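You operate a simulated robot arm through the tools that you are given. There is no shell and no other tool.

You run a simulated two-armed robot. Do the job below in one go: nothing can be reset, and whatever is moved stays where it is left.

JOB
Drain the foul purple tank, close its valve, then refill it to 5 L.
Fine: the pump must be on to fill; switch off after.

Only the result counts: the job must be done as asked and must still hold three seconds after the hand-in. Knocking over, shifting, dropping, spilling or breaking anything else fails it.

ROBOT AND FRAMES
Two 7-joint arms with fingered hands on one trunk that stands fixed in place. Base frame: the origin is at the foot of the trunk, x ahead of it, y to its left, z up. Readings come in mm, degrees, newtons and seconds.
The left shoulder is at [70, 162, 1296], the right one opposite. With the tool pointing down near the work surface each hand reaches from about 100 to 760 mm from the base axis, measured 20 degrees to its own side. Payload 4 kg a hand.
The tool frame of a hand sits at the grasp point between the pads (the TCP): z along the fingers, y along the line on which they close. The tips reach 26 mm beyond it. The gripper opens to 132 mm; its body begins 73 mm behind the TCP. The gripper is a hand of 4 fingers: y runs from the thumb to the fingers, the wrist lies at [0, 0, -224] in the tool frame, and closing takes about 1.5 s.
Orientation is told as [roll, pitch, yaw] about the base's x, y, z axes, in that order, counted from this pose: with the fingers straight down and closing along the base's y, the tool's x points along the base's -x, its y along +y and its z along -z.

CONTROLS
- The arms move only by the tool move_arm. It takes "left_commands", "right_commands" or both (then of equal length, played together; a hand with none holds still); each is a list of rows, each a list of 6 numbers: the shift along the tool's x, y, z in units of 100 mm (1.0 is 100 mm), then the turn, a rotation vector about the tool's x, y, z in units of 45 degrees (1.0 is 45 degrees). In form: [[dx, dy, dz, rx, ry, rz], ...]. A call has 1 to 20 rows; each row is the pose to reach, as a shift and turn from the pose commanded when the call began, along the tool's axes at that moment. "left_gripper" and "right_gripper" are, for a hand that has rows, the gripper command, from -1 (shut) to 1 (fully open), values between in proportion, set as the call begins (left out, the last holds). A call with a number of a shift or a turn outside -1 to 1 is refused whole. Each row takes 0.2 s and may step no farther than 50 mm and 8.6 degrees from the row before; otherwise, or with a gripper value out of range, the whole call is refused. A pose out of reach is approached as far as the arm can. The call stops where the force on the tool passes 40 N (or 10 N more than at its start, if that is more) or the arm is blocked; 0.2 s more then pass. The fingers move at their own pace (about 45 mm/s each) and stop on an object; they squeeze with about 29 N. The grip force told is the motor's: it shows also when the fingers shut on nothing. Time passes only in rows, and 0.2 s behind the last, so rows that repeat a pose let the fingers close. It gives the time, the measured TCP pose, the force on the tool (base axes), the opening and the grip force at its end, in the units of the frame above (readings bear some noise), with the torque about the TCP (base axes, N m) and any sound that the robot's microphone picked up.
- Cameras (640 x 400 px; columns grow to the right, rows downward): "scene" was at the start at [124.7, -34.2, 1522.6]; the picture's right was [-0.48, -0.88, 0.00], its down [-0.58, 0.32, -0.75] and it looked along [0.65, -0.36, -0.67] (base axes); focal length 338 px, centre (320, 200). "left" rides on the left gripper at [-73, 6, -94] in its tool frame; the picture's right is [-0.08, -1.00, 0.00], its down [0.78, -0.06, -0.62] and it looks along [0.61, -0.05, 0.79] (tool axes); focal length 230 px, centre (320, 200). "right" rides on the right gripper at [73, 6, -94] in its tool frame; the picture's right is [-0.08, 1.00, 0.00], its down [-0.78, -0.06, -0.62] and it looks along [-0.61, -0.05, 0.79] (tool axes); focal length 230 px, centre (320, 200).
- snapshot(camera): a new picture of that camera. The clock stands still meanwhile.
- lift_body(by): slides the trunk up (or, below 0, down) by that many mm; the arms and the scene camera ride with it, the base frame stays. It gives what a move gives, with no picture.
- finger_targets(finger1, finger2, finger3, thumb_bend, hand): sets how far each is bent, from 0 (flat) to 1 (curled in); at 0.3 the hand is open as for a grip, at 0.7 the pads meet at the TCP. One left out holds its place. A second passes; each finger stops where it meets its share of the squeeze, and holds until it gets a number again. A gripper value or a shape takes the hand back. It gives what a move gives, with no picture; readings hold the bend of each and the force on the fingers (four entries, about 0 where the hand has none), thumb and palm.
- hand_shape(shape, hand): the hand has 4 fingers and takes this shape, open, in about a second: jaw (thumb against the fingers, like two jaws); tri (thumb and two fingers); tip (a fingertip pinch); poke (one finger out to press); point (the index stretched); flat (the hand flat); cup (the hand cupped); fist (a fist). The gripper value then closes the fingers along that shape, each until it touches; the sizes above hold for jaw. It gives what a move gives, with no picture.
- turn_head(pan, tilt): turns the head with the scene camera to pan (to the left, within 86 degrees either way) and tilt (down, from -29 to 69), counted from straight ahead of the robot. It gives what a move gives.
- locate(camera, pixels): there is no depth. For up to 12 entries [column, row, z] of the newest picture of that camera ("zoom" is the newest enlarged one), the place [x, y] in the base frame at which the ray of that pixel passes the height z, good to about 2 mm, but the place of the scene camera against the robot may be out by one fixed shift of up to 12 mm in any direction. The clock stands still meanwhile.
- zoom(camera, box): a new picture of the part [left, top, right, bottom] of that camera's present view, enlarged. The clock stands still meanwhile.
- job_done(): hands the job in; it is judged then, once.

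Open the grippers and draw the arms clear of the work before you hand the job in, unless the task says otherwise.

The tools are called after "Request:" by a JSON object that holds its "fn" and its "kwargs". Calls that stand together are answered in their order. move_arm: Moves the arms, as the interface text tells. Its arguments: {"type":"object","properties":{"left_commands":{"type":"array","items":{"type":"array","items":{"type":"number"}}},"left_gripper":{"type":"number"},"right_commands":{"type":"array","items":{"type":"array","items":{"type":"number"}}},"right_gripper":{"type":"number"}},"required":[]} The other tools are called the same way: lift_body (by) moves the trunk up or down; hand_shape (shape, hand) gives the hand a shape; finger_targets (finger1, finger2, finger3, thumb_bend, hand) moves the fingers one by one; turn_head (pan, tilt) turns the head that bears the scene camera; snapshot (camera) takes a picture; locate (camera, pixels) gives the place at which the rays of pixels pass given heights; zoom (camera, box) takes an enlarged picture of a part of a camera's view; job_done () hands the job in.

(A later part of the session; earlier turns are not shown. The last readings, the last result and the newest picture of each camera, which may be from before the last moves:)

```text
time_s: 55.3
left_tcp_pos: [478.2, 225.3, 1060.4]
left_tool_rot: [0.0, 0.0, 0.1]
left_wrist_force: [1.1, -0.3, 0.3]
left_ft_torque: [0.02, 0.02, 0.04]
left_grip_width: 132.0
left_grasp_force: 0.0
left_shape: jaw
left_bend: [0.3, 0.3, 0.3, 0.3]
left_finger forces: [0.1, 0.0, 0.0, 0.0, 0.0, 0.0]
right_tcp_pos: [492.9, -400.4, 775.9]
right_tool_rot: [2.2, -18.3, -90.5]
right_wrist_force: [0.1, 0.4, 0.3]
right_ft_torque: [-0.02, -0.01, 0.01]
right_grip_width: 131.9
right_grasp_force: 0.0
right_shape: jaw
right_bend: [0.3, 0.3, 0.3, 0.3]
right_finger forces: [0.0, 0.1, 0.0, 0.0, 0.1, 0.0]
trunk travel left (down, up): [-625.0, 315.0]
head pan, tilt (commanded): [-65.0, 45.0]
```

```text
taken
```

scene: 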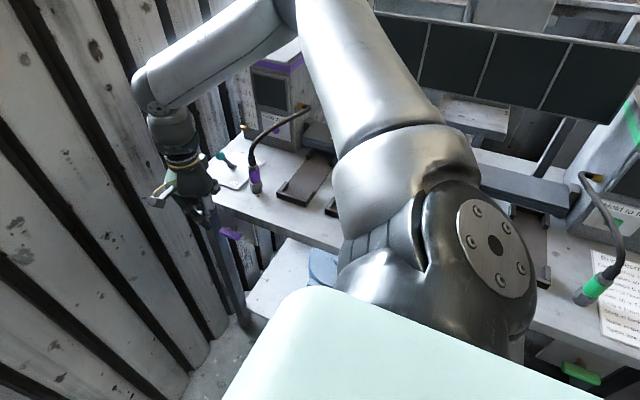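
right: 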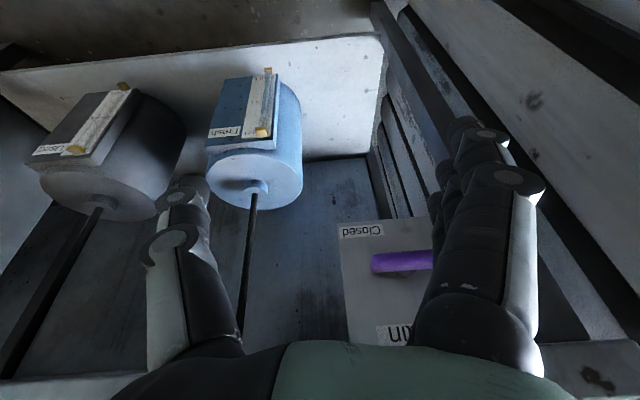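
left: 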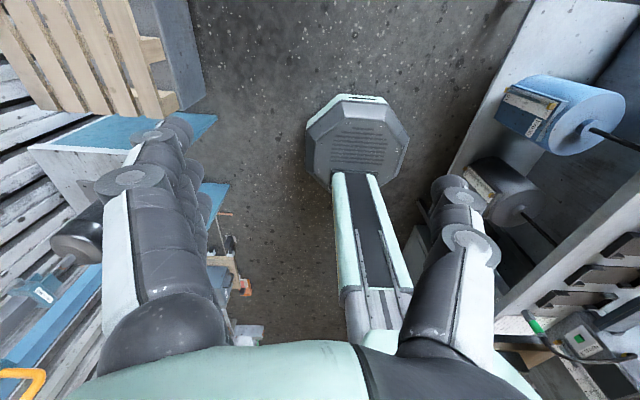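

The first row was a hair over 50 mm; I repeat with smaller steps.

Request:
{"fn": "move_arm", "kwargs": {"right_commands": [[-0.07, 0.1, -0.22, 0, 0, 0], [-0.14, 0.21, -0.44, 0, 0, 0], [-0.42, 0.21, -0.35, 0, 0, 0], [-0.62, 0.21, -0.28, 0, 0, 0], [-0.78, 0.21, -0.23, 0, 0, 0]]}}

Request:
{"fn": "snapshot", "kwargs": {"camera": "right"}}

```text
time_s: 56.5
left_tcp_pos: [477.4, 225.5, 1059.8]
left_tool_rot: [0.0, 0.1, -0.1]
left_wrist_force: [-0.2, 0.6, -1.0]
left_ft_torque: [0.01, 0.0, -0.01]
left_grip_width: 132.1
left_grasp_force: 0.1
left_shape: jaw
left_bend: [0.3, 0.3, 0.3, 0.3]
left_finger forces: [0.1, 0.0, 0.0, 0.0, 0.1, 0.0]
right_tcp_pos: [511.5, -465.5, 819.1]
right_tool_rot: [2.1, -18.2, -90.4]
right_wrist_force: [-0.1, 0.3, -0.4]
right_ft_torque: [-0.03, 0.01, 0.02]
right_grip_width: 132.1
right_grasp_force: 0.0
right_shape: jaw
right_bend: [0.3, 0.3, 0.3, 0.3]
right_finger forces: [0.0, 0.0, 0.1, 0.1, 0.1, 0.0]
trunk travel left (down, up): [-625.0, 315.0]
head pan, tilt (commanded): [-65.0, 45.0]
```

```text
taken
```

right: 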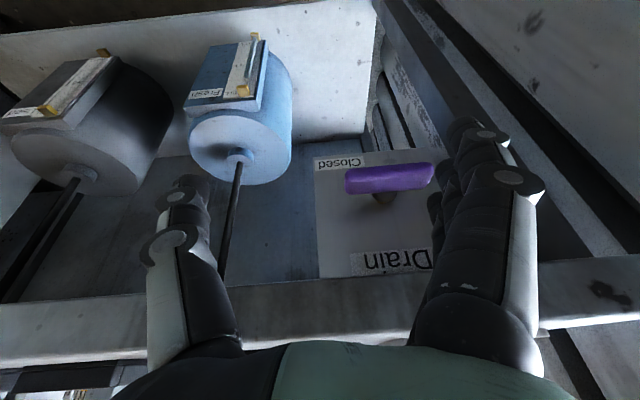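

Reached. Zoom to see the third fingertip relative to the handle's +x end.

Request:
{"fn": "zoom", "kwargs": {"camera": "right", "box": [330, 100, 490, 260]}}

Request:
{"fn": "snapshot", "kwargs": {"camera": "scene"}}

Request:
{"fn": "zoom", "kwargs": {"camera": "scene", "box": [140, 130, 300, 280]}}

```text
2.50 times, centred on (410, 180) of right
```

zoom: 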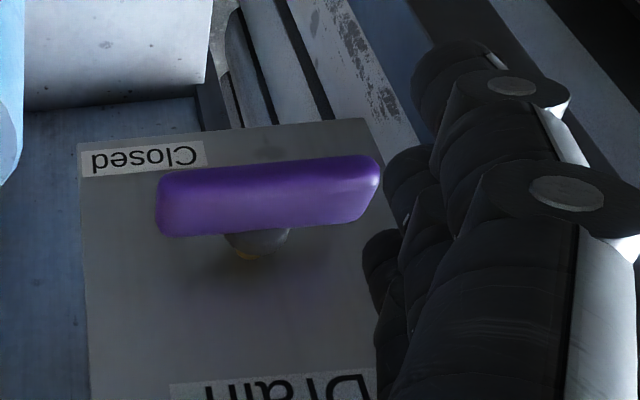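

```text
taken
```

scene: 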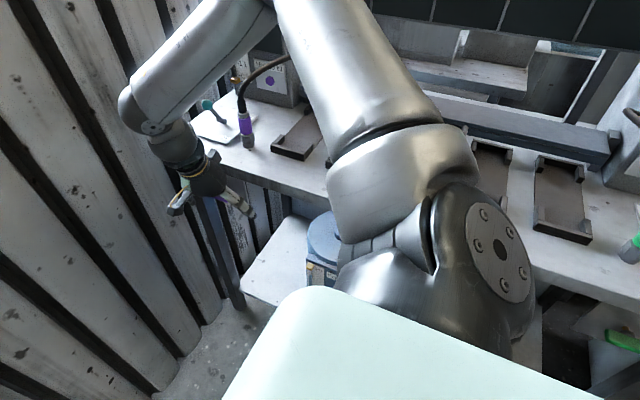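

```text
2.67 times, centred on (220, 205) of scene
```

zoom: 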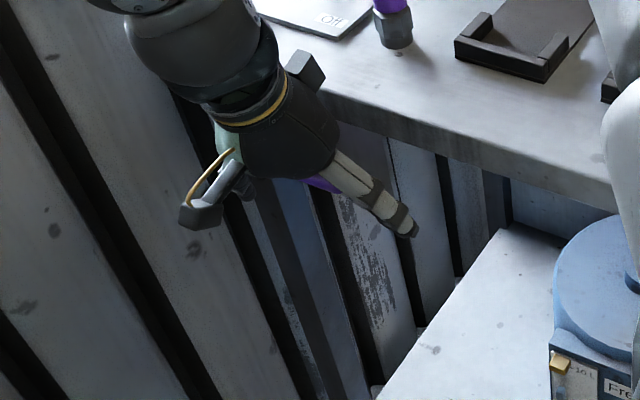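

I check the fingertip position numerically from the picture.

Request:
{"fn": "locate", "kwargs": {"camera": "right", "pixels": [[434, 206, 803], [434, 206, 810], [430, 200, 803], [432, 172, 775], [346, 188, 775]]}}

```text
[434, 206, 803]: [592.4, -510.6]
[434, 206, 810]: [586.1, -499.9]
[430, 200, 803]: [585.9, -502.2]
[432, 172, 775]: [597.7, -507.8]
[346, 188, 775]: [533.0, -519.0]
```

Fingertip verified near (586,-500,805). I push straight down about 41 mm on the +x end in small steps, watching the force.

Request:
{"fn": "move_arm", "kwargs": {"right_commands": [[0.01, 0, 0.08, 0, 0, 0], [0.03, 0, 0.15, 0, 0, 0], [0.05, 0, 0.21, 0, 0, 0], [0.07, 0, 0.27, 0, 0, 0], [0.1, 0, 0.33, 0, 0, 0], [0.12, 0, 0.39, 0, 0, 0]]}}

Request:
{"fn": "snapshot", "kwargs": {"camera": "right"}}

```text
time_s: 57.9
left_tcp_pos: [479.4, 224.5, 1058.9]
left_tool_rot: [-0.1, 0.0, 0.0]
left_wrist_force: [0.0, -0.1, 0.4]
left_ft_torque: [-0.03, -0.02, 0.01]
left_grip_width: 132.0
left_grasp_force: 0.0
left_shape: jaw
left_bend: [0.3, 0.3, 0.3, 0.3]
left_finger forces: [0.0, 0.0, 0.0, 0.0, 0.0, 0.0]
right_tcp_pos: [512.8, -467.2, 781.9]
right_tool_rot: [2.1, -18.2, -90.6]
right_wrist_force: [-0.6, 1.1, 0.6]
right_ft_torque: [-0.01, -0.05, 0.08]
right_grip_width: 131.7
right_grasp_force: 0.0
right_shape: jaw
right_bend: [0.3, 0.3, 0.29, 0.3]
right_finger forces: [0.0, 0.0, 1.3, 0.0, 0.1, 0.0]
trunk travel left (down, up): [-625.0, 315.0]
head pan, tilt (commanded): [-65.0, 45.0]
```

```text
taken
```

right: 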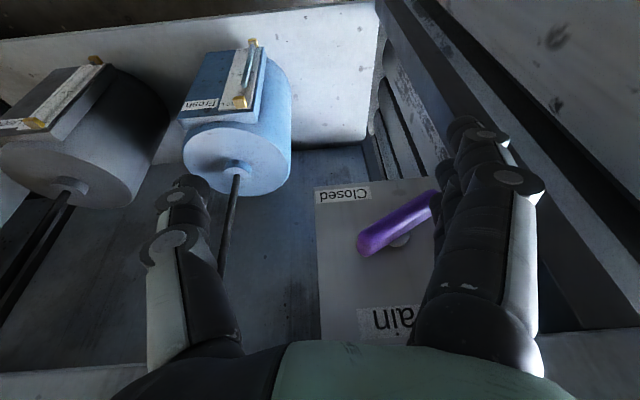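

The handle is turning freely (+x end going down) with only ~1 N. I continue straight down 30 mm so the finger side brings it to vertical.

Request:
{"fn": "move_arm", "kwargs": {"right_commands": [[0.02, 0, 0.07, 0, 0, 0], [0.05, 0, 0.14, 0, 0, 0], [0.07, 0, 0.21, 0, 0, 0], [0.09, 0, 0.28, 0, 0, 0]]}}

Request:
{"fn": "snapshot", "kwargs": {"camera": "right"}}

```text
time_s: 58.9
left_tcp_pos: [478.4, 224.6, 1059.8]
left_tool_rot: [0.1, 0.0, 0.0]
left_wrist_force: [0.6, 0.2, 0.0]
left_ft_torque: [-0.01, -0.02, -0.03]
left_grip_width: 131.8
left_grasp_force: 0.0
left_shape: jaw
left_bend: [0.3, 0.3, 0.3, 0.3]
left_finger forces: [0.0, 0.0, 0.1, 0.0, 0.0, 0.1]
right_tcp_pos: [513.6, -468.6, 752.1]
right_tool_rot: [2.1, -18.2, -90.5]
right_wrist_force: [-0.2, 0.8, 1.3]
right_ft_torque: [0.01, -0.04, 0.06]
right_grip_width: 132.1
right_grasp_force: 0.1
right_shape: jaw
right_bend: [0.3, 0.3, 0.29, 0.3]
right_finger forces: [0.0, 0.1, 0.6, 0.1, 0.0, 0.0]
trunk travel left (down, up): [-625.0, 315.0]
head pan, tilt (commanded): [-65.0, 45.0]
```

```text
taken
```

right: 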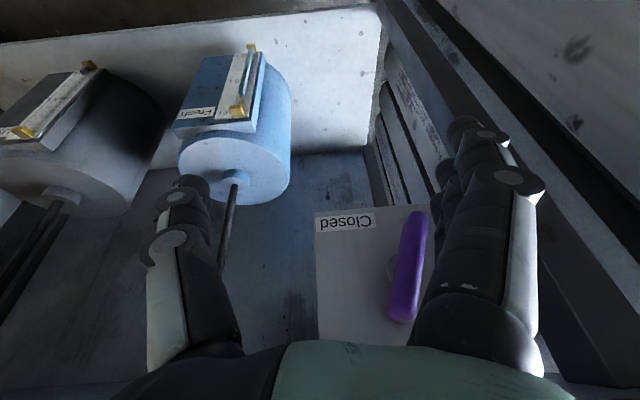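

The handle is nearly vertical now. I nudge the finger 8 mm toward -x to finish the quarter turn.

Request:
{"fn": "move_arm", "kwargs": {"right_commands": [[0, -0.03, 0, 0, 0, 0], [0, -0.06, 0, 0, 0, 0], [0, -0.09, 0, 0, 0, 0]]}}

Request:
{"fn": "zoom", "kwargs": {"camera": "right", "box": [290, 180, 470, 360]}}

Request:
{"fn": "snapshot", "kwargs": {"camera": "scene"}}

```text
time_s: 59.7
left_tcp_pos: [478.5, 224.2, 1059.6]
left_tool_rot: [0.0, 0.0, 0.0]
left_wrist_force: [0.7, 0.6, -0.5]
left_ft_torque: [0.0, -0.04, 0.0]
left_grip_width: 131.9
left_grasp_force: 0.1
left_shape: jaw
left_bend: [0.3, 0.3, 0.3, 0.3]
left_finger forces: [0.0, 0.0, 0.0, 0.0, 0.1, 0.0]
right_tcp_pos: [506.3, -467.6, 751.4]
right_tool_rot: [2.0, -18.3, -90.5]
right_wrist_force: [1.7, 1.5, -0.8]
right_ft_torque: [0.04, 0.05, 0.06]
right_grip_width: 131.9
right_grasp_force: 0.0
right_shape: jaw
right_bend: [0.3, 0.3, 0.28, 0.3]
right_finger forces: [0.0, 0.0, 1.3, 0.1, 0.0, 0.0]
trunk travel left (down, up): [-625.0, 315.0]
head pan, tilt (commanded): [-65.0, 45.0]
```

```text
2.22 times, centred on (380, 270) of right
```

zoom: 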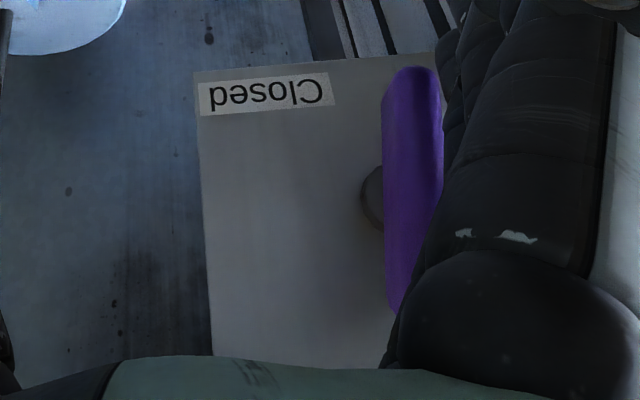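

```text
taken
```

scene: 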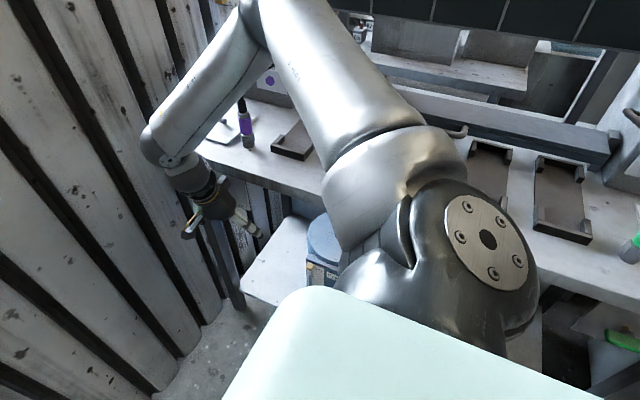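

The handle looks vertical. I withdraw the finger sideways and outward and raise the hand to look at the gauge.

Request:
{"fn": "move_arm", "kwargs": {"right_commands": [[0, 0.15, 0, 0, 0, 0], [0.3, 0.15, -0.1, 0, 0, 0], [0.55, 0.15, -0.35, 0, 0, 0], [0.55, 0.15, -0.8, 0, 0, 0], [0.45, 0.15, -1.0, 0, 0, 0]]}}

Request:
{"fn": "snapshot", "kwargs": {"camera": "right"}}

```text
time_s: 60.9
left_tcp_pos: [479.4, 223.9, 1060.1]
left_tool_rot: [0.0, 0.0, 0.0]
left_wrist_force: [0.6, -0.4, 0.2]
left_ft_torque: [-0.01, -0.03, 0.01]
left_grip_width: 131.7
left_grasp_force: 0.0
left_shape: jaw
left_bend: [0.3, 0.3, 0.3, 0.3]
left_finger forces: [0.0, 0.0, 0.0, 0.1, 0.0, 0.0]
right_tcp_pos: [518.2, -396.9, 832.7]
right_tool_rot: [2.2, -18.3, -90.5]
right_wrist_force: [-1.0, 0.9, -0.4]
right_ft_torque: [0.02, 0.06, -0.01]
right_grip_width: 131.8
right_grasp_force: 0.1
right_shape: jaw
right_bend: [0.3, 0.3, 0.3, 0.3]
right_finger forces: [0.0, 0.0, 0.1, 0.0, 0.1, 0.0]
trunk travel left (down, up): [-625.0, 315.0]
head pan, tilt (commanded): [-65.0, 45.0]
```

```text
taken
```

right: 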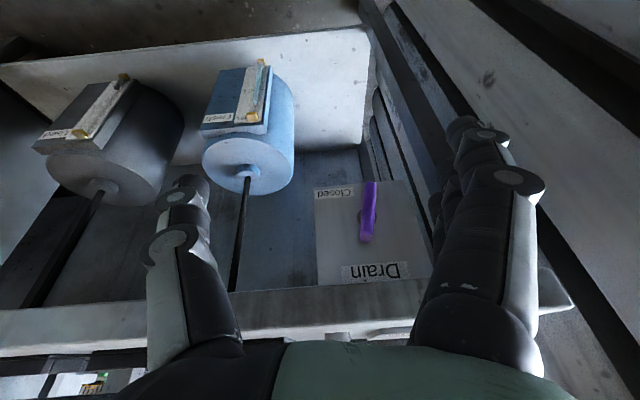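

The handle now stands vertical. I turn the hand toward the tank to read its gauge.

Request:
{"fn": "move_arm", "kwargs": {"right_commands": [[-0.06, -0.02, -0.08, -0.077, -0.086, -0.125], [-0.12, -0.03, -0.16, -0.154, -0.171, -0.25], [-0.18, -0.05, -0.24, -0.231, -0.257, -0.375], [-0.25, -0.07, -0.32, -0.307, -0.343, -0.5], [-0.31, -0.09, -0.4, -0.384, -0.429, -0.626], [-0.37, -0.1, -0.48, -0.461, -0.514, -0.751], [-0.43, -0.12, -0.56, -0.538, -0.6, -0.876]]}}

Request:
{"fn": "snapshot", "kwargs": {"camera": "right"}}

```text
time_s: 62.5
left_tcp_pos: [479.4, 224.9, 1060.1]
left_tool_rot: [0.0, 0.0, -0.1]
left_wrist_force: [0.2, 0.3, 0.3]
left_ft_torque: [0.04, -0.05, 0.01]
left_grip_width: 131.8
left_grasp_force: 0.2
left_shape: jaw
left_bend: [0.3, 0.3, 0.3, 0.3]
left_finger forces: [0.1, 0.0, 0.1, 0.1, 0.1, 0.1]
right_tcp_pos: [503.1, -416.7, 900.3]
right_tool_rot: [1.0, -48.0, -44.7]
right_wrist_force: [-0.3, 1.2, 0.7]
right_ft_torque: [-0.03, -0.01, 0.01]
right_grip_width: 131.9
right_grasp_force: 0.0
right_shape: jaw
right_bend: [0.3, 0.3, 0.3, 0.3]
right_finger forces: [0.1, 0.0, 0.0, 0.0, 0.0, 0.1]
trunk travel left (down, up): [-625.0, 315.0]
head pan, tilt (commanded): [-65.0, 45.0]
```

```text
taken
```

right: 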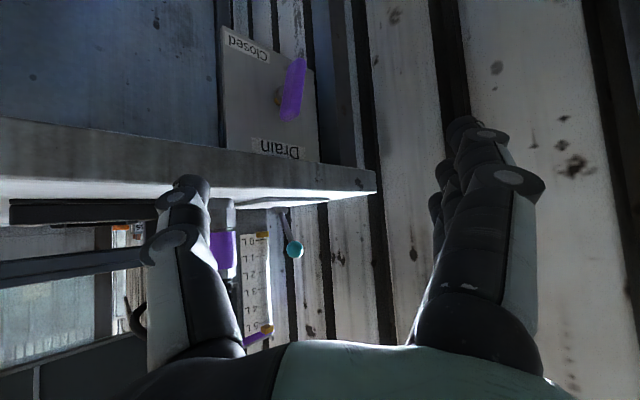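

Both the gauge (258,285) and the handle (292,88) are visible. Zoom in on the gauge and the handle.

Request:
{"fn": "zoom", "kwargs": {"camera": "right", "box": [215, 210, 315, 350]}}

Request:
{"fn": "zoom", "kwargs": {"camera": "right", "box": [210, 20, 350, 170]}}

```text
2.86 times, centred on (265, 280) of right
```

zoom: 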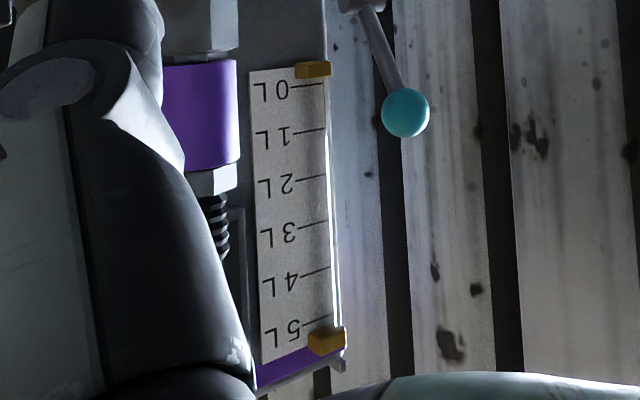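

```text
2.67 times, centred on (280, 95) of right
```

zoom: 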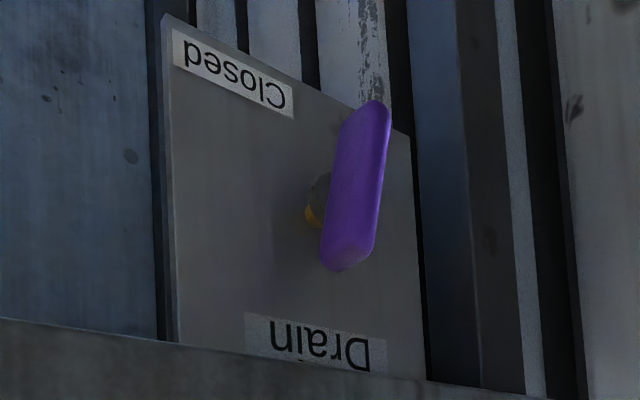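

The gauge tube looks clear (empty) all the way. I zoom further to be sure.

Request:
{"fn": "zoom", "kwargs": {"camera": "right", "box": [245, 225, 295, 270]}}

Request:
{"fn": "zoom", "kwargs": {"camera": "right", "box": [245, 260, 295, 345]}}

```text
8.89 times, centred on (270, 248) of right
```

zoom: 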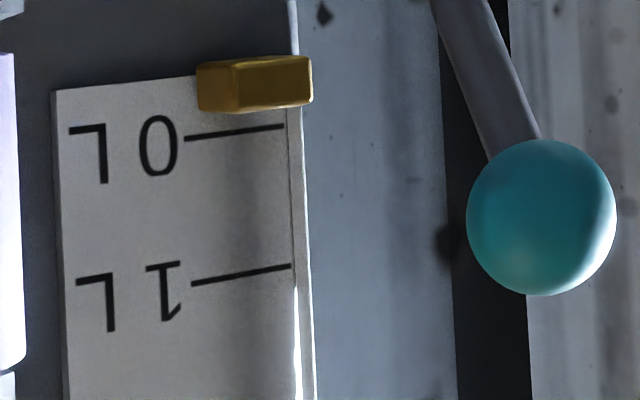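

```text
4.71 times, centred on (270, 302) of right
```

zoom: 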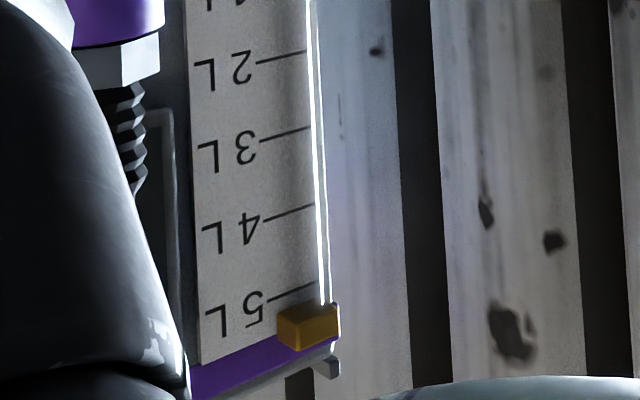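

The tank is empty (0 L). Now I go back to close the valve: return to the tilted-down pose in front of the handle.

Request:
{"fn": "move_arm", "kwargs": {"right_commands": [[0.07, 0.04, 0.07, 0.077, 0.086, 0.125], [0.14, 0.07, 0.13, 0.154, 0.171, 0.25], [0.21, 0.11, 0.2, 0.231, 0.257, 0.375], [0.29, 0.14, 0.26, 0.307, 0.343, 0.5], [0.36, 0.18, 0.33, 0.384, 0.429, 0.626], [0.43, 0.21, 0.39, 0.461, 0.514, 0.751], [0.5, 0.25, 0.46, 0.538, 0.6, 0.876]]}}

Request:
{"fn": "snapshot", "kwargs": {"camera": "right"}}

```text
time_s: 64.1
left_tcp_pos: [478.8, 225.4, 1061.0]
left_tool_rot: [0.0, -0.1, -0.1]
left_wrist_force: [0.5, 0.7, -0.1]
left_ft_torque: [0.02, -0.02, 0.0]
left_grip_width: 131.9
left_grasp_force: 0.1
left_shape: jaw
left_bend: [0.3, 0.3, 0.3, 0.3]
left_finger forces: [0.0, 0.0, 0.0, 0.0, 0.0, 0.0]
right_tcp_pos: [520.7, -399.5, 831.6]
right_tool_rot: [2.0, -18.1, -90.6]
right_wrist_force: [0.8, 0.4, -0.1]
right_ft_torque: [-0.01, 0.01, 0.04]
right_grip_width: 131.9
right_grasp_force: 0.1
right_shape: jaw
right_bend: [0.3, 0.3, 0.3, 0.3]
right_finger forces: [0.0, 0.0, 0.0, 0.0, 0.0, 0.0]
trunk travel left (down, up): [-625.0, 315.0]
head pan, tilt (commanded): [-65.0, 45.0]
```

```text
taken
```

right: 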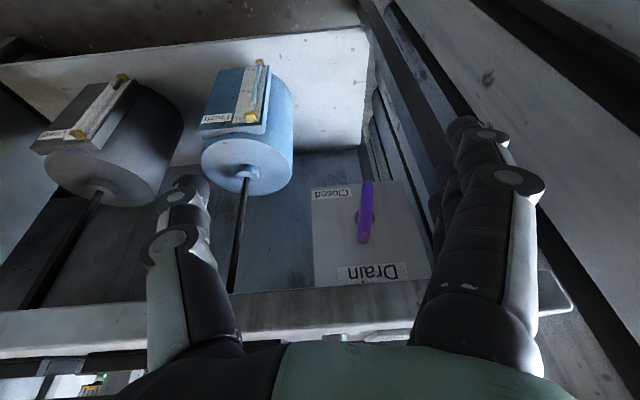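

I locate the two ends of the handle to confirm the angle.

Request:
{"fn": "locate", "kwargs": {"camera": "right", "pixels": [[363, 238, 803], [363, 238, 808], [368, 187, 747], [368, 187, 742], [366, 212, 775]]}}

Request:
{"fn": "zoom", "kwargs": {"camera": "right", "box": [305, 165, 445, 290]}}

```text
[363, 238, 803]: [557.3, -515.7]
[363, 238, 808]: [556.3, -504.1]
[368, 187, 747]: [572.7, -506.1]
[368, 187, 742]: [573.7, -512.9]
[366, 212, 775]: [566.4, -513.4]
```

```text
3.20 times, centred on (375, 228) of right
```

zoom: 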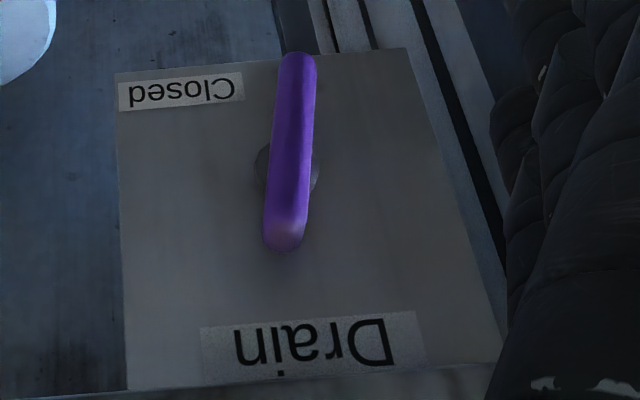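

The handle is at ~75°: upper end (557,-509,805). I put the third fingertip beside it at +x, tip about (590,-503,792).

Request:
{"fn": "move_arm", "kwargs": {"right_commands": [[-0.3, -0.03, 0.2, 0, 0, 0], [-0.59, -0.05, 0.44, 0, 0, 0]]}}

Request:
{"fn": "zoom", "kwargs": {"camera": "right", "box": [305, 105, 485, 290]}}

```text
time_s: 64.7
left_tcp_pos: [479.4, 223.6, 1059.8]
left_tool_rot: [0.1, 0.0, -0.1]
left_wrist_force: [0.0, 0.1, 1.0]
left_ft_torque: [0.01, -0.02, 0.0]
left_grip_width: 131.5
left_grasp_force: 0.1
left_shape: jaw
left_bend: [0.3, 0.3, 0.3, 0.3]
left_finger forces: [0.0, 0.1, 0.0, 0.0, 0.0, 0.1]
right_tcp_pos: [519.5, -467.2, 808.7]
right_tool_rot: [2.1, -18.2, -90.5]
right_wrist_force: [-0.8, 0.2, 0.6]
right_ft_torque: [0.0, -0.01, -0.01]
right_grip_width: 132.1
right_grasp_force: 0.1
right_shape: jaw
right_bend: [0.3, 0.3, 0.3, 0.3]
right_finger forces: [0.0, 0.1, 0.0, 0.0, 0.0, 0.0]
trunk travel left (down, up): [-625.0, 315.0]
head pan, tilt (commanded): [-65.0, 45.0]
```

```text
2.16 times, centred on (395, 198) of right
```

zoom: 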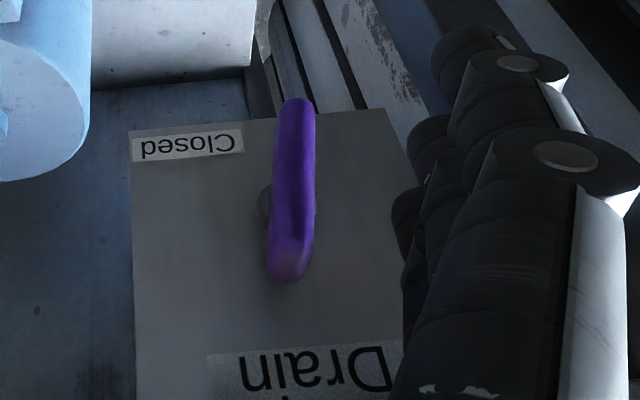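

Now I sweep the finger toward -x to swing the upper end over.

Request:
{"fn": "move_arm", "kwargs": {"right_commands": [[0, -0.1, 0, 0, 0, 0], [0, -0.18, 0, 0, 0, 0], [0, -0.25, 0, 0, 0, 0], [0, -0.31, 0, 0, 0, 0], [0, -0.37, 0, 0, 0, 0]]}}

Request:
{"fn": "snapshot", "kwargs": {"camera": "right"}}

```text
time_s: 65.9
left_tcp_pos: [478.9, 224.9, 1060.4]
left_tool_rot: [0.0, 0.0, 0.0]
left_wrist_force: [-0.1, -0.3, -0.5]
left_ft_torque: [-0.04, 0.0, 0.01]
left_grip_width: 131.8
left_grasp_force: 0.1
left_shape: jaw
left_bend: [0.3, 0.3, 0.3, 0.3]
left_finger forces: [0.0, 0.0, 0.0, 0.1, 0.1, 0.0]
right_tcp_pos: [480.8, -468.4, 807.0]
right_tool_rot: [2.2, -18.2, -90.5]
right_wrist_force: [1.4, 0.5, 0.0]
right_ft_torque: [0.01, -0.01, 0.11]
right_grip_width: 131.9
right_grasp_force: 0.0
right_shape: jaw
right_bend: [0.3, 0.3, 0.27, 0.3]
right_finger forces: [0.0, 0.1, 1.4, 0.0, 0.1, 0.0]
trunk travel left (down, up): [-625.0, 315.0]
head pan, tilt (commanded): [-65.0, 45.0]
```

```text
taken
```

right: 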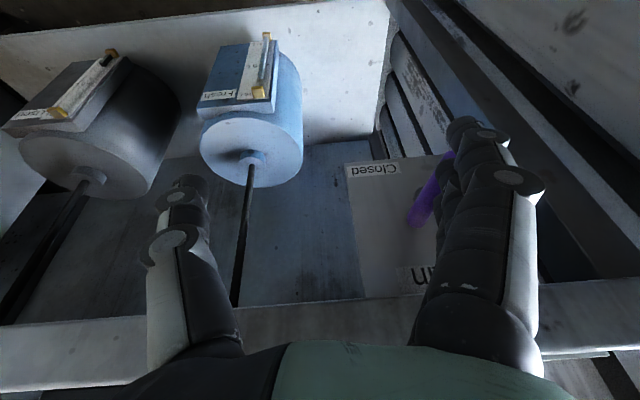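

The handle is following. I continue toward -x by 14 mm, then push down on the -x end.

Request:
{"fn": "move_arm", "kwargs": {"right_commands": [[0, -0.07, 0, 0, 0, 0], [0, -0.14, 0, 0, 0, 0], [0.02, -0.16, 0.06, 0, 0, 0], [0.03, -0.16, 0.1, 0, 0, 0]]}}

Request:
{"fn": "snapshot", "kwargs": {"camera": "right"}}

```text
time_s: 66.9
left_tcp_pos: [478.3, 225.5, 1060.4]
left_tool_rot: [0.0, 0.0, 0.1]
left_wrist_force: [-0.1, -0.8, -0.9]
left_ft_torque: [-0.02, -0.02, 0.04]
left_grip_width: 131.8
left_grasp_force: 0.0
left_shape: jaw
left_bend: [0.3, 0.3, 0.3, 0.3]
left_finger forces: [0.1, 0.0, 0.0, 0.0, 0.0, 0.1]
right_tcp_pos: [463.7, -468.0, 795.8]
right_tool_rot: [2.1, -18.2, -90.5]
right_wrist_force: [-1.4, 2.3, 1.4]
right_ft_torque: [0.01, -0.11, 0.1]
right_grip_width: 132.0
right_grasp_force: 0.1
right_shape: jaw
right_bend: [0.3, 0.3, 0.29, 0.3]
right_finger forces: [0.0, 0.1, 2.1, 0.0, 0.0, 0.0]
trunk travel left (down, up): [-625.0, 315.0]
head pan, tilt (commanded): [-65.0, 45.0]
```

```text
taken
```

right: 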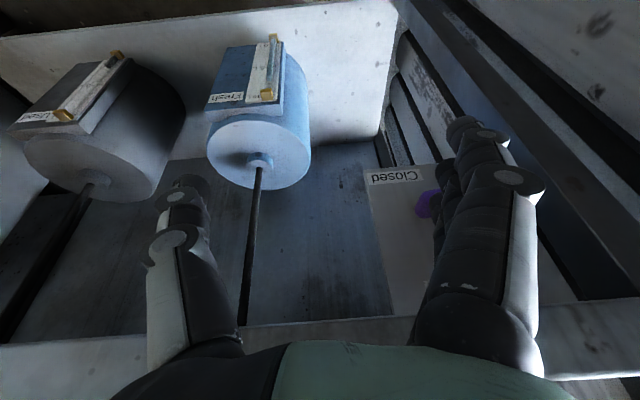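

Tip is at about (538,-502,780) with a light contact. I push down a few more mm to feel for the closed stop.

Request:
{"fn": "move_arm", "kwargs": {"right_commands": [[0.01, 0, 0.02, 0, 0, 0], [0.01, 0, 0.04, 0, 0, 0], [0.01, 0, 0.04, 0, 0, 0]]}}

Request:
{"fn": "zoom", "kwargs": {"camera": "right", "box": [350, 140, 500, 300]}}

```text
time_s: 67.7
left_tcp_pos: [477.6, 226.9, 1060.3]
left_tool_rot: [-0.1, 0.0, 0.1]
left_wrist_force: [-0.5, 0.5, 0.4]
left_ft_torque: [0.02, 0.02, 0.01]
left_grip_width: 131.6
left_grasp_force: 0.1
left_shape: jaw
left_bend: [0.3, 0.3, 0.3, 0.3]
left_finger forces: [0.0, 0.0, 0.0, 0.0, 0.0, 0.1]
right_tcp_pos: [464.3, -468.3, 792.2]
right_tool_rot: [2.1, -18.3, -90.5]
right_wrist_force: [-2.9, 5.9, 9.1]
right_ft_torque: [-0.19, -0.66, 0.25]
right_grip_width: 131.8
right_grasp_force: 0.1
right_shape: jaw
right_bend: [0.3, 0.3, 0.3, 0.3]
right_finger forces: [0.0, 0.0, 10.0, 0.1, 0.0, 0.0]
trunk travel left (down, up): [-625.0, 315.0]
head pan, tilt (commanded): [-65.0, 45.0]
```

```text
2.50 times, centred on (425, 220) of right
```

zoom: 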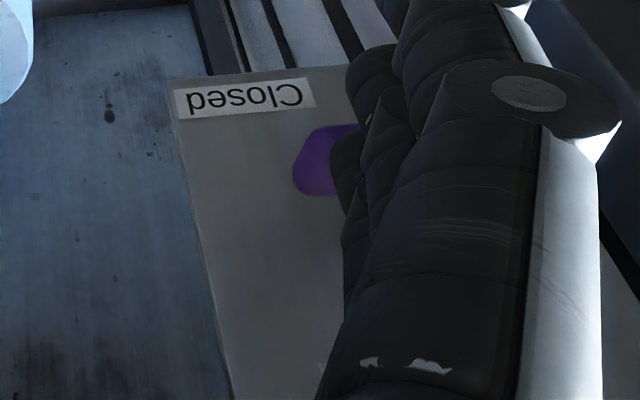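

Force rose to ~10 N: the closed stop is reached. I lift the finger off and back away to verify.

Request:
{"fn": "move_arm", "kwargs": {"right_commands": [[-0.05, 0, -0.15, 0, 0, 0], [-0.1, 0, -0.3, 0, 0, 0], [0.15, 0, -0.5, 0, 0, 0], [0.5, 0, -0.7, 0, 0, 0]]}}

Request:
{"fn": "snapshot", "kwargs": {"camera": "right"}}

```text
time_s: 68.7
left_tcp_pos: [479.9, 224.7, 1058.0]
left_tool_rot: [-0.2, 0.0, 0.0]
left_wrist_force: [0.5, -0.1, -0.9]
left_ft_torque: [-0.02, 0.0, -0.03]
left_grip_width: 132.1
left_grasp_force: 0.1
left_shape: jaw
left_bend: [0.3, 0.3, 0.3, 0.3]
left_finger forces: [0.0, 0.0, 0.0, 0.0, 0.1, 0.0]
right_tcp_pos: [463.2, -401.1, 841.1]
right_tool_rot: [2.0, -18.3, -90.5]
right_wrist_force: [0.3, 0.0, -0.3]
right_ft_torque: [0.0, -0.02, -0.04]
right_grip_width: 132.1
right_grasp_force: 0.1
right_shape: jaw
right_bend: [0.3, 0.3, 0.3, 0.3]
right_finger forces: [0.1, 0.0, 0.0, 0.0, 0.1, 0.1]
trunk travel left (down, up): [-625.0, 315.0]
head pan, tilt (commanded): [-65.0, 45.0]
```

```text
taken
```

right: 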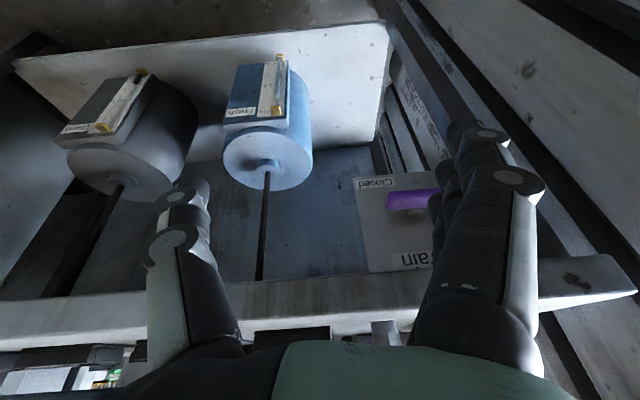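

The handle is horizontal again, valve closed. Next is the pump switch: I raise the trunk back to its start height and then reorient the hand in free space in front of the bench.

Request:
{"fn": "lift_body", "kwargs": {"by": 150}}

Request:
{"fn": "move_arm", "kwargs": {"right_commands": [[-0.05, 0.1, -0.08, -0.031, -0.09, -0.085], [-0.1, 0.2, -0.16, -0.062, -0.18, -0.17], [-0.15, 0.3, -0.24, -0.093, -0.27, -0.255], [-0.2, 0.4, -0.32, -0.124, -0.36, -0.34], [-0.25, 0.5, -0.4, -0.155, -0.45, -0.425], [-0.3, 0.6, -0.48, -0.186, -0.54, -0.51]]}}

Request:
{"fn": "snapshot", "kwargs": {"camera": "right"}}

```text
time_s: 70.4
left_tcp_pos: [479.3, 225.7, 1208.3]
left_tool_rot: [0.0, 0.0, -0.1]
left_wrist_force: [-0.5, -0.2, -0.2]
left_ft_torque: [-0.01, -0.01, 0.01]
left_grip_width: 131.8
left_grasp_force: 0.0
left_shape: jaw
left_bend: [0.3, 0.3, 0.3, 0.3]
left_finger forces: [0.0, 0.0, 0.1, 0.0, 0.1, 0.1]
right_tcp_pos: [464.5, -401.6, 988.8]
right_tool_rot: [2.1, -18.3, -90.5]
right_wrist_force: [0.4, -0.1, 0.1]
right_ft_torque: [-0.02, -0.03, 0.01]
right_grip_width: 131.9
right_grasp_force: 0.0
right_shape: jaw
right_bend: [0.3, 0.3, 0.3, 0.3]
right_finger forces: [0.1, 0.1, 0.0, 0.0, 0.1, 0.0]
trunk travel left (down, up): [-775.0, 165.0]
head pan, tilt (commanded): [-65.0, 45.0]
```

```text
time_s: 71.8
left_tcp_pos: [478.8, 226.3, 1210.5]
left_tool_rot: [-0.1, 0.0, 0.0]
left_wrist_force: [-0.2, 0.1, -0.2]
left_ft_torque: [0.02, 0.01, -0.01]
left_grip_width: 131.9
left_grasp_force: 0.1
left_shape: jaw
left_bend: [0.3, 0.3, 0.3, 0.3]
left_finger forces: [0.0, 0.1, 0.0, 0.0, 0.0, 0.1]
right_tcp_pos: [522.1, -417.4, 1046.6]
right_tool_rot: [-3.6, -43.0, -63.6]
right_wrist_force: [0.7, -0.3, 0.0]
right_ft_torque: [0.0, -0.02, -0.01]
right_grip_width: 131.9
right_grasp_force: 0.1
right_shape: jaw
right_bend: [0.3, 0.3, 0.3, 0.3]
right_finger forces: [0.0, 0.0, 0.0, 0.1, 0.0, 0.1]
trunk travel left (down, up): [-775.0, 165.0]
head pan, tilt (commanded): [-65.0, 45.0]
```

```text
taken
```

right: 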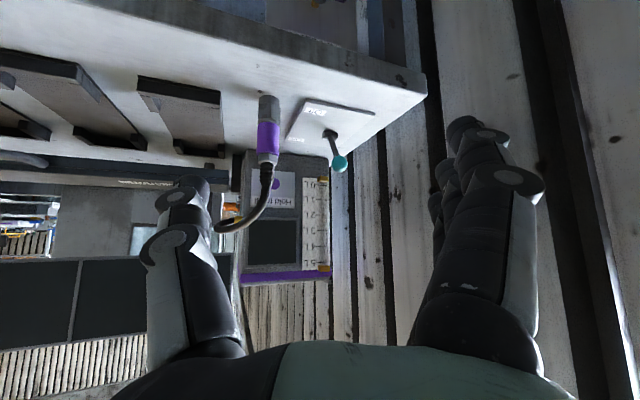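

Great overview: knob (338,163), nozzle (268,130), hose and the button. Zoom and locate these for the obstacle geometry.

Request:
{"fn": "zoom", "kwargs": {"camera": "right", "box": [190, 70, 380, 290]}}

Request:
{"fn": "locate", "kwargs": {"camera": "right", "pixels": [[339, 162, 953], [327, 133, 895], [265, 98, 895], [265, 98, 885], [268, 163, 965], [268, 163, 975], [276, 186, 953], [276, 186, 960], [220, 228, 1050], [265, 190, 1000]]}}

```text
1.82 times, centred on (285, 180) of right
```

zoom: 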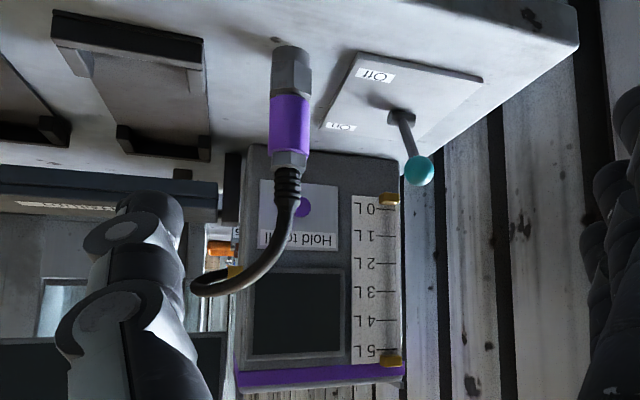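

```text
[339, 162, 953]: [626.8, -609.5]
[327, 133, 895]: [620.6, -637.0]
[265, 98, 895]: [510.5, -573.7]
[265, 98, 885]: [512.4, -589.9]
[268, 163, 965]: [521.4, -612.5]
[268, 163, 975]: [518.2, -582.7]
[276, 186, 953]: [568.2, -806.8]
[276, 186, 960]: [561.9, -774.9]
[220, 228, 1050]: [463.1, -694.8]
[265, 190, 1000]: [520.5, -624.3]
```

Gauge is clear (empty); knob ≈ (629,-612,952), pivot (620,-637,895). I roll the hand +90° about its own axis in this free space so its camera is on the far left and thumb/fingers will straddle the knob front/back.

Request:
{"fn": "move_arm", "kwargs": {"right_commands": [[0, 0, 0, 0, 0, 0.17], [0, 0, 0, 0, 0, 0.34], [0, 0, 0, 0, 0, 0.51], [0, 0, 0, 0, 0, 0.68], [0, 0, 0, 0, 0, 0.85], [0, 0, 0, 0, 0, 1.0]]}}

Request:
{"fn": "move_arm", "kwargs": {"right_commands": [[0, 0, 0, 0, 0, 0.17], [0, 0, 0, 0, 0, 0.34], [0, 0, 0, 0, 0, 0.51], [0, 0, 0, 0, 0, 0.68], [0, 0, 0, 0, 0, 0.85], [0, 0, 0, 0, 0, 1.0]]}}

Request:
{"fn": "snapshot", "kwargs": {"camera": "right"}}

Request:
{"fn": "snapshot", "kwargs": {"camera": "scene"}}

```text
time_s: 73.2
left_tcp_pos: [479.1, 222.2, 1210.2]
left_tool_rot: [0.2, -0.1, 0.0]
left_wrist_force: [0.4, -0.7, 0.1]
left_ft_torque: [0.04, 0.0, 0.0]
left_grip_width: 131.8
left_grasp_force: 0.1
left_shape: jaw
left_bend: [0.3, 0.3, 0.3, 0.3]
left_finger forces: [0.1, 0.1, 0.1, 0.1, 0.0, 0.0]
right_tcp_pos: [541.1, -469.9, 1070.3]
right_tool_rot: [31.5, -30.4, -118.9]
right_wrist_force: [-0.1, -0.5, -0.8]
right_ft_torque: [0.01, 0.02, 0.03]
right_grip_width: 132.0
right_grasp_force: 0.1
right_shape: jaw
right_bend: [0.3, 0.3, 0.3, 0.3]
right_finger forces: [0.0, 0.1, 0.0, 0.0, 0.0, 0.1]
right hand out of reach, approached as far as the arm can: row 5, 6
trunk travel left (down, up): [-775.0, 165.0]
head pan, tilt (commanded): [-65.0, 45.0]
```

```text
time_s: 74.6
left_tcp_pos: [478.6, 223.1, 1209.2]
left_tool_rot: [0.0, 0.0, -0.1]
left_wrist_force: [0.7, 0.7, 0.2]
left_ft_torque: [0.0, -0.02, 0.01]
left_grip_width: 132.1
left_grasp_force: 0.1
left_shape: jaw
left_bend: [0.3, 0.3, 0.3, 0.3]
left_finger forces: [0.0, 0.0, 0.0, 0.0, 0.0, 0.0]
right_tcp_pos: [595.1, -615.8, 1104.3]
right_tool_rot: [41.5, -3.0, -154.4]
right_wrist_force: [0.3, -0.3, 0.2]
right_ft_torque: [-0.05, 0.03, 0.0]
right_grip_width: 131.8
right_grasp_force: 0.1
right_shape: jaw
right_bend: [0.3, 0.3, 0.3, 0.3]
right_finger forces: [0.0, 0.0, 0.0, 0.0, 0.0, 0.0]
right hand out of reach, approached as far as the arm can: row 1, 2, 3, 4, 5, 6
trunk travel left (down, up): [-775.0, 165.0]
head pan, tilt (commanded): [-65.0, 45.0]
```

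```text
taken
```

right: 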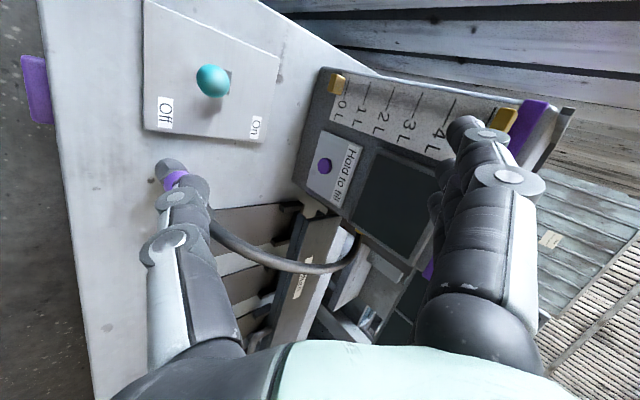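

```text
taken
```

scene: 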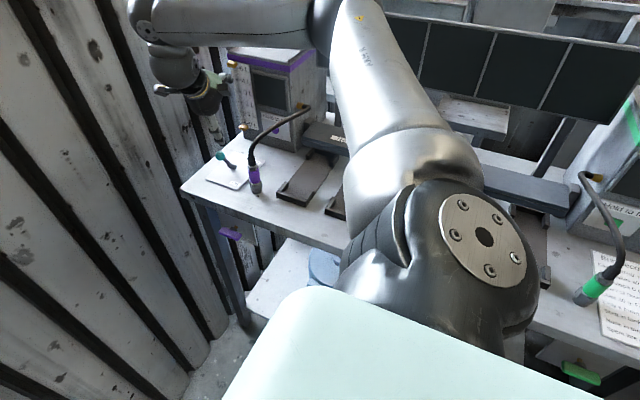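

The hand drifted to (595,-616,1104) but now has just the orientation I wanted, with the switch plate, On/Off labels and knob (212,80) in view. I move to a pre-approach point behind the knob along the finger direction, about (604,-550,1035).

Request:
{"fn": "move_arm", "kwargs": {"right_commands": [[0.13, -0.29, 0.04, 0, 0, 0], [0.27, -0.57, 0.09, 0, 0, 0], [0.4, -0.86, 0.13, 0, 0, 0]], "right_gripper": 0.3}}

Request:
{"fn": "snapshot", "kwargs": {"camera": "right"}}

```text
time_s: 75.4
left_tcp_pos: [480.2, 225.3, 1209.0]
left_tool_rot: [0.1, 0.0, 0.0]
left_wrist_force: [-0.2, 0.0, 0.2]
left_ft_torque: [0.0, -0.02, 0.0]
left_grip_width: 132.2
left_grasp_force: 0.2
left_shape: jaw
left_bend: [0.3, 0.3, 0.3, 0.3]
left_finger forces: [0.0, 0.0, 0.1, 0.0, 0.0, 0.0]
right_tcp_pos: [621.1, -625.2, 1084.1]
right_tool_rot: [42.6, -2.5, -155.6]
right_wrist_force: [-0.1, 0.2, 0.5]
right_ft_torque: [0.03, 0.0, 0.03]
right_grip_width: 86.4
right_grasp_force: 0.0
right_shape: jaw
right_bend: [0.7, 0.7, 0.7, 0.67]
right_finger forces: [0.0, 0.0, 0.0, 0.1, 0.1, 0.1]
right hand out of reach, approached as far as the arm can: row 1, 2, 3
trunk travel left (down, up): [-775.0, 165.0]
head pan, tilt (commanded): [-65.0, 45.0]
```

```text
taken
```

right: 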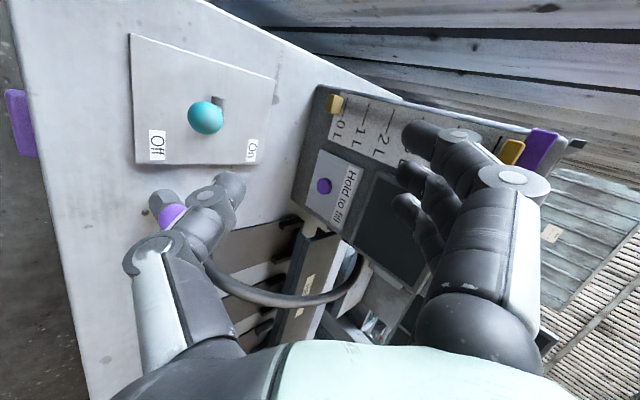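

The arm can't retreat in +y at this height, but lower down the wrist needs less bend. I try a partial move down and toward +y.

Request:
{"fn": "move_arm", "kwargs": {"right_commands": [[0.1, -0.27, 0.03, 0, 0, 0], [0.19, -0.53, 0.05, 0, 0, 0]]}}

Request:
{"fn": "snapshot", "kwargs": {"camera": "right"}}

```text
time_s: 76.0
left_tcp_pos: [479.0, 224.5, 1209.8]
left_tool_rot: [0.0, -0.1, 0.0]
left_wrist_force: [-0.1, 0.0, 0.3]
left_ft_torque: [0.03, -0.02, 0.01]
left_grip_width: 131.9
left_grasp_force: 0.0
left_shape: jaw
left_bend: [0.3, 0.3, 0.3, 0.3]
left_finger forces: [0.1, 0.0, 0.0, 0.0, 0.1, 0.0]
right_tcp_pos: [624.4, -627.4, 1079.9]
right_tool_rot: [42.7, -2.5, -155.8]
right_wrist_force: [-0.1, -0.3, -0.1]
right_ft_torque: [0.03, -0.04, -0.01]
right_grip_width: 86.6
right_grasp_force: 0.1
right_shape: jaw
right_bend: [0.7, 0.7, 0.7, 0.67]
right_finger forces: [0.0, 0.1, 0.0, 0.0, 0.0, 0.0]
right hand out of reach, approached as far as the arm can: row 1, 2
trunk travel left (down, up): [-775.0, 165.0]
head pan, tilt (commanded): [-65.0, 45.0]
```

```text
taken
```

right: 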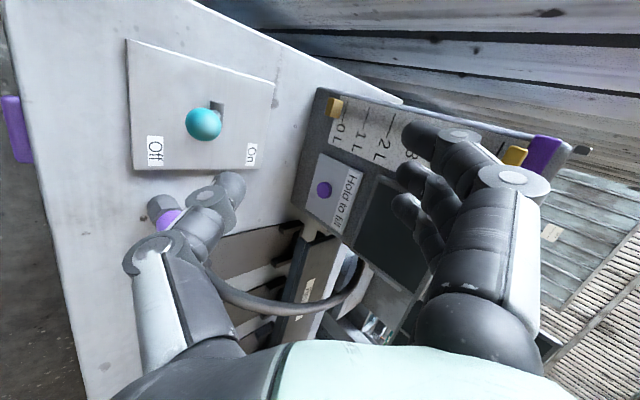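

The arm sits at a limit here. I'll use the thumb as a pin instead: curl the three fingers, keep the thumb straight, and test whether I can simply go down from here.

Request:
{"fn": "finger_targets", "kwargs": {"hand": "right", "finger1": 1.0, "finger2": 1.0, "finger3": 1.0, "thumb_bend": 0.3}}

Request:
{"fn": "snapshot", "kwargs": {"camera": "right"}}

```text
time_s: 77.0
left_tcp_pos: [479.3, 225.7, 1209.4]
left_tool_rot: [0.0, 0.1, 0.0]
left_wrist_force: [-0.4, 0.3, -0.1]
left_ft_torque: [0.01, -0.02, 0.03]
left_grip_width: 131.8
left_grasp_force: 0.1
left_shape: jaw
left_bend: [0.3, 0.3, 0.3, 0.3]
left_finger forces: [0.0, 0.1, 0.0, 0.0, 0.1, 0.0]
right_tcp_pos: [624.1, -627.2, 1079.6]
right_tool_rot: [42.8, -2.6, -155.8]
right_wrist_force: [1.2, -0.3, 0.8]
right_ft_torque: [-0.03, 0.01, 0.01]
right_grip_width: 60.3
right_grasp_force: 0.1
right_shape: fingers
right_bend: [1.0, 1.0, 1.0, 0.3]
right_finger forces: [0.1, 0.0, 0.0, 0.0, 0.0, 0.1]
trunk travel left (down, up): [-775.0, 165.0]
head pan, tilt (commanded): [-65.0, 45.0]
```

```text
taken
```

right: 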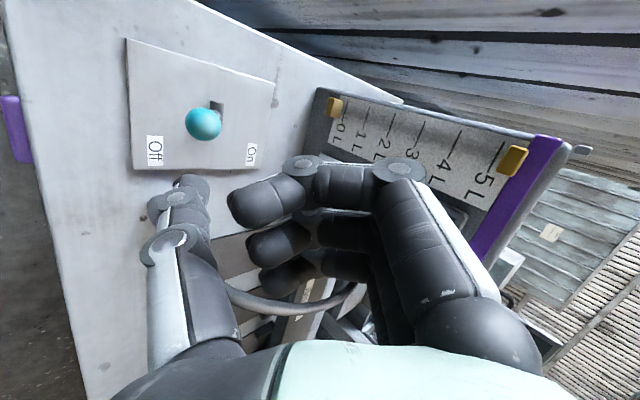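

Fingers are curled with the thumb as pin (tip at (190,185)). I test a +x shift of 27 mm at this height before lowering.

Request:
{"fn": "move_arm", "kwargs": {"right_commands": [[0.12, 0.05, 0.03, 0, 0, 0], [0.24, 0.1, 0.07, 0, 0, 0]]}}

```text
time_s: 77.6
left_tcp_pos: [479.7, 225.8, 1209.6]
left_tool_rot: [0.0, 0.0, 0.1]
left_wrist_force: [0.2, 0.0, 0.3]
left_ft_torque: [-0.03, 0.04, -0.01]
left_grip_width: 131.9
left_grasp_force: 0.0
left_shape: jaw
left_bend: [0.3, 0.3, 0.3, 0.3]
left_finger forces: [0.0, 0.0, 0.0, 0.0, 0.1, 0.0]
right_tcp_pos: [649.2, -627.6, 1081.1]
right_tool_rot: [42.7, -2.6, -156.0]
right_wrist_force: [0.6, -0.5, 0.0]
right_ft_torque: [0.0, 0.01, -0.01]
right_grip_width: 60.2
right_grasp_force: 0.0
right_shape: fingers
right_bend: [1.0, 1.0, 1.0, 0.3]
right_finger forces: [0.0, 0.0, 0.0, 0.1, 0.0, 0.1]
trunk travel left (down, up): [-775.0, 165.0]
head pan, tilt (commanded): [-65.0, 45.0]
```

It moved freely in x. Now try going down 41 mm and 13 mm toward +y.

Request:
{"fn": "move_arm", "kwargs": {"right_commands": [[0.05, -0.18, 0.12, 0, 0, 0], [0.09, -0.35, 0.23, 0, 0, 0]]}}

Request:
{"fn": "snapshot", "kwargs": {"camera": "right"}}

```text
time_s: 78.2
left_tcp_pos: [478.7, 224.0, 1209.3]
left_tool_rot: [-0.1, 0.0, 0.0]
left_wrist_force: [-0.8, 0.1, -0.3]
left_ft_torque: [0.01, -0.01, 0.01]
left_grip_width: 131.8
left_grasp_force: 0.1
left_shape: jaw
left_bend: [0.3, 0.3, 0.3, 0.3]
left_finger forces: [0.0, 0.1, 0.0, 0.0, 0.0, 0.0]
right_tcp_pos: [645.1, -639.1, 1059.3]
right_tool_rot: [42.5, -2.6, -155.5]
right_wrist_force: [-0.2, 0.7, -0.1]
right_ft_torque: [0.0, 0.02, -0.01]
right_grip_width: 60.4
right_grasp_force: 0.1
right_shape: fingers
right_bend: [1.0, 1.0, 1.0, 0.3]
right_finger forces: [0.0, 0.1, 0.0, 0.0, 0.1, 0.0]
right hand out of reach, approached as far as the arm can: row 1, 2
trunk travel left (down, up): [-775.0, 165.0]
head pan, tilt (commanded): [-65.0, 45.0]
```

```text
taken
```

right: 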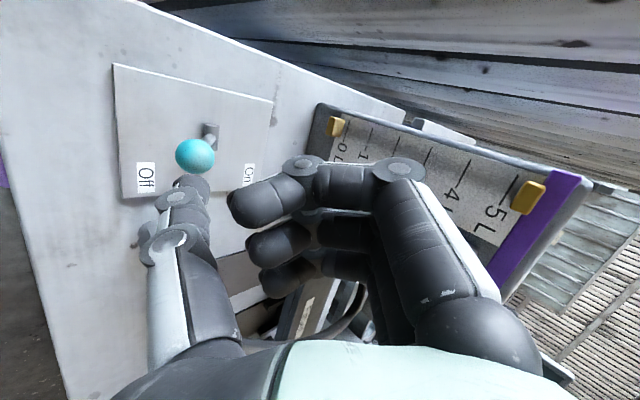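

Going down pushes it to -y, so I should keep the arm's shape and lower the trunk instead. I go back up and as far +y as possible first.

Request:
{"fn": "move_arm", "kwargs": {"right_commands": [[0.09, 0.05, -0.2, 0, 0, 0], [0.19, 0.1, -0.41, 0, 0, 0]]}}

```text
time_s: 78.8
left_tcp_pos: [478.8, 224.8, 1209.8]
left_tool_rot: [0.0, 0.0, 0.0]
left_wrist_force: [-0.1, 0.3, 0.3]
left_ft_torque: [-0.03, 0.01, -0.01]
left_grip_width: 132.1
left_grasp_force: 0.1
left_shape: jaw
left_bend: [0.3, 0.3, 0.3, 0.3]
left_finger forces: [0.0, 0.0, 0.1, 0.0, 0.0, 0.0]
right_tcp_pos: [652.4, -609.7, 1096.1]
right_tool_rot: [42.8, -2.5, -155.9]
right_wrist_force: [-0.2, 0.9, 0.1]
right_ft_torque: [0.0, -0.02, -0.02]
right_grip_width: 60.3
right_grasp_force: 0.1
right_shape: fingers
right_bend: [1.0, 1.0, 1.0, 0.3]
right_finger forces: [0.1, 0.0, 0.0, 0.0, 0.1, 0.0]
trunk travel left (down, up): [-775.0, 165.0]
head pan, tilt (commanded): [-65.0, 45.0]
```

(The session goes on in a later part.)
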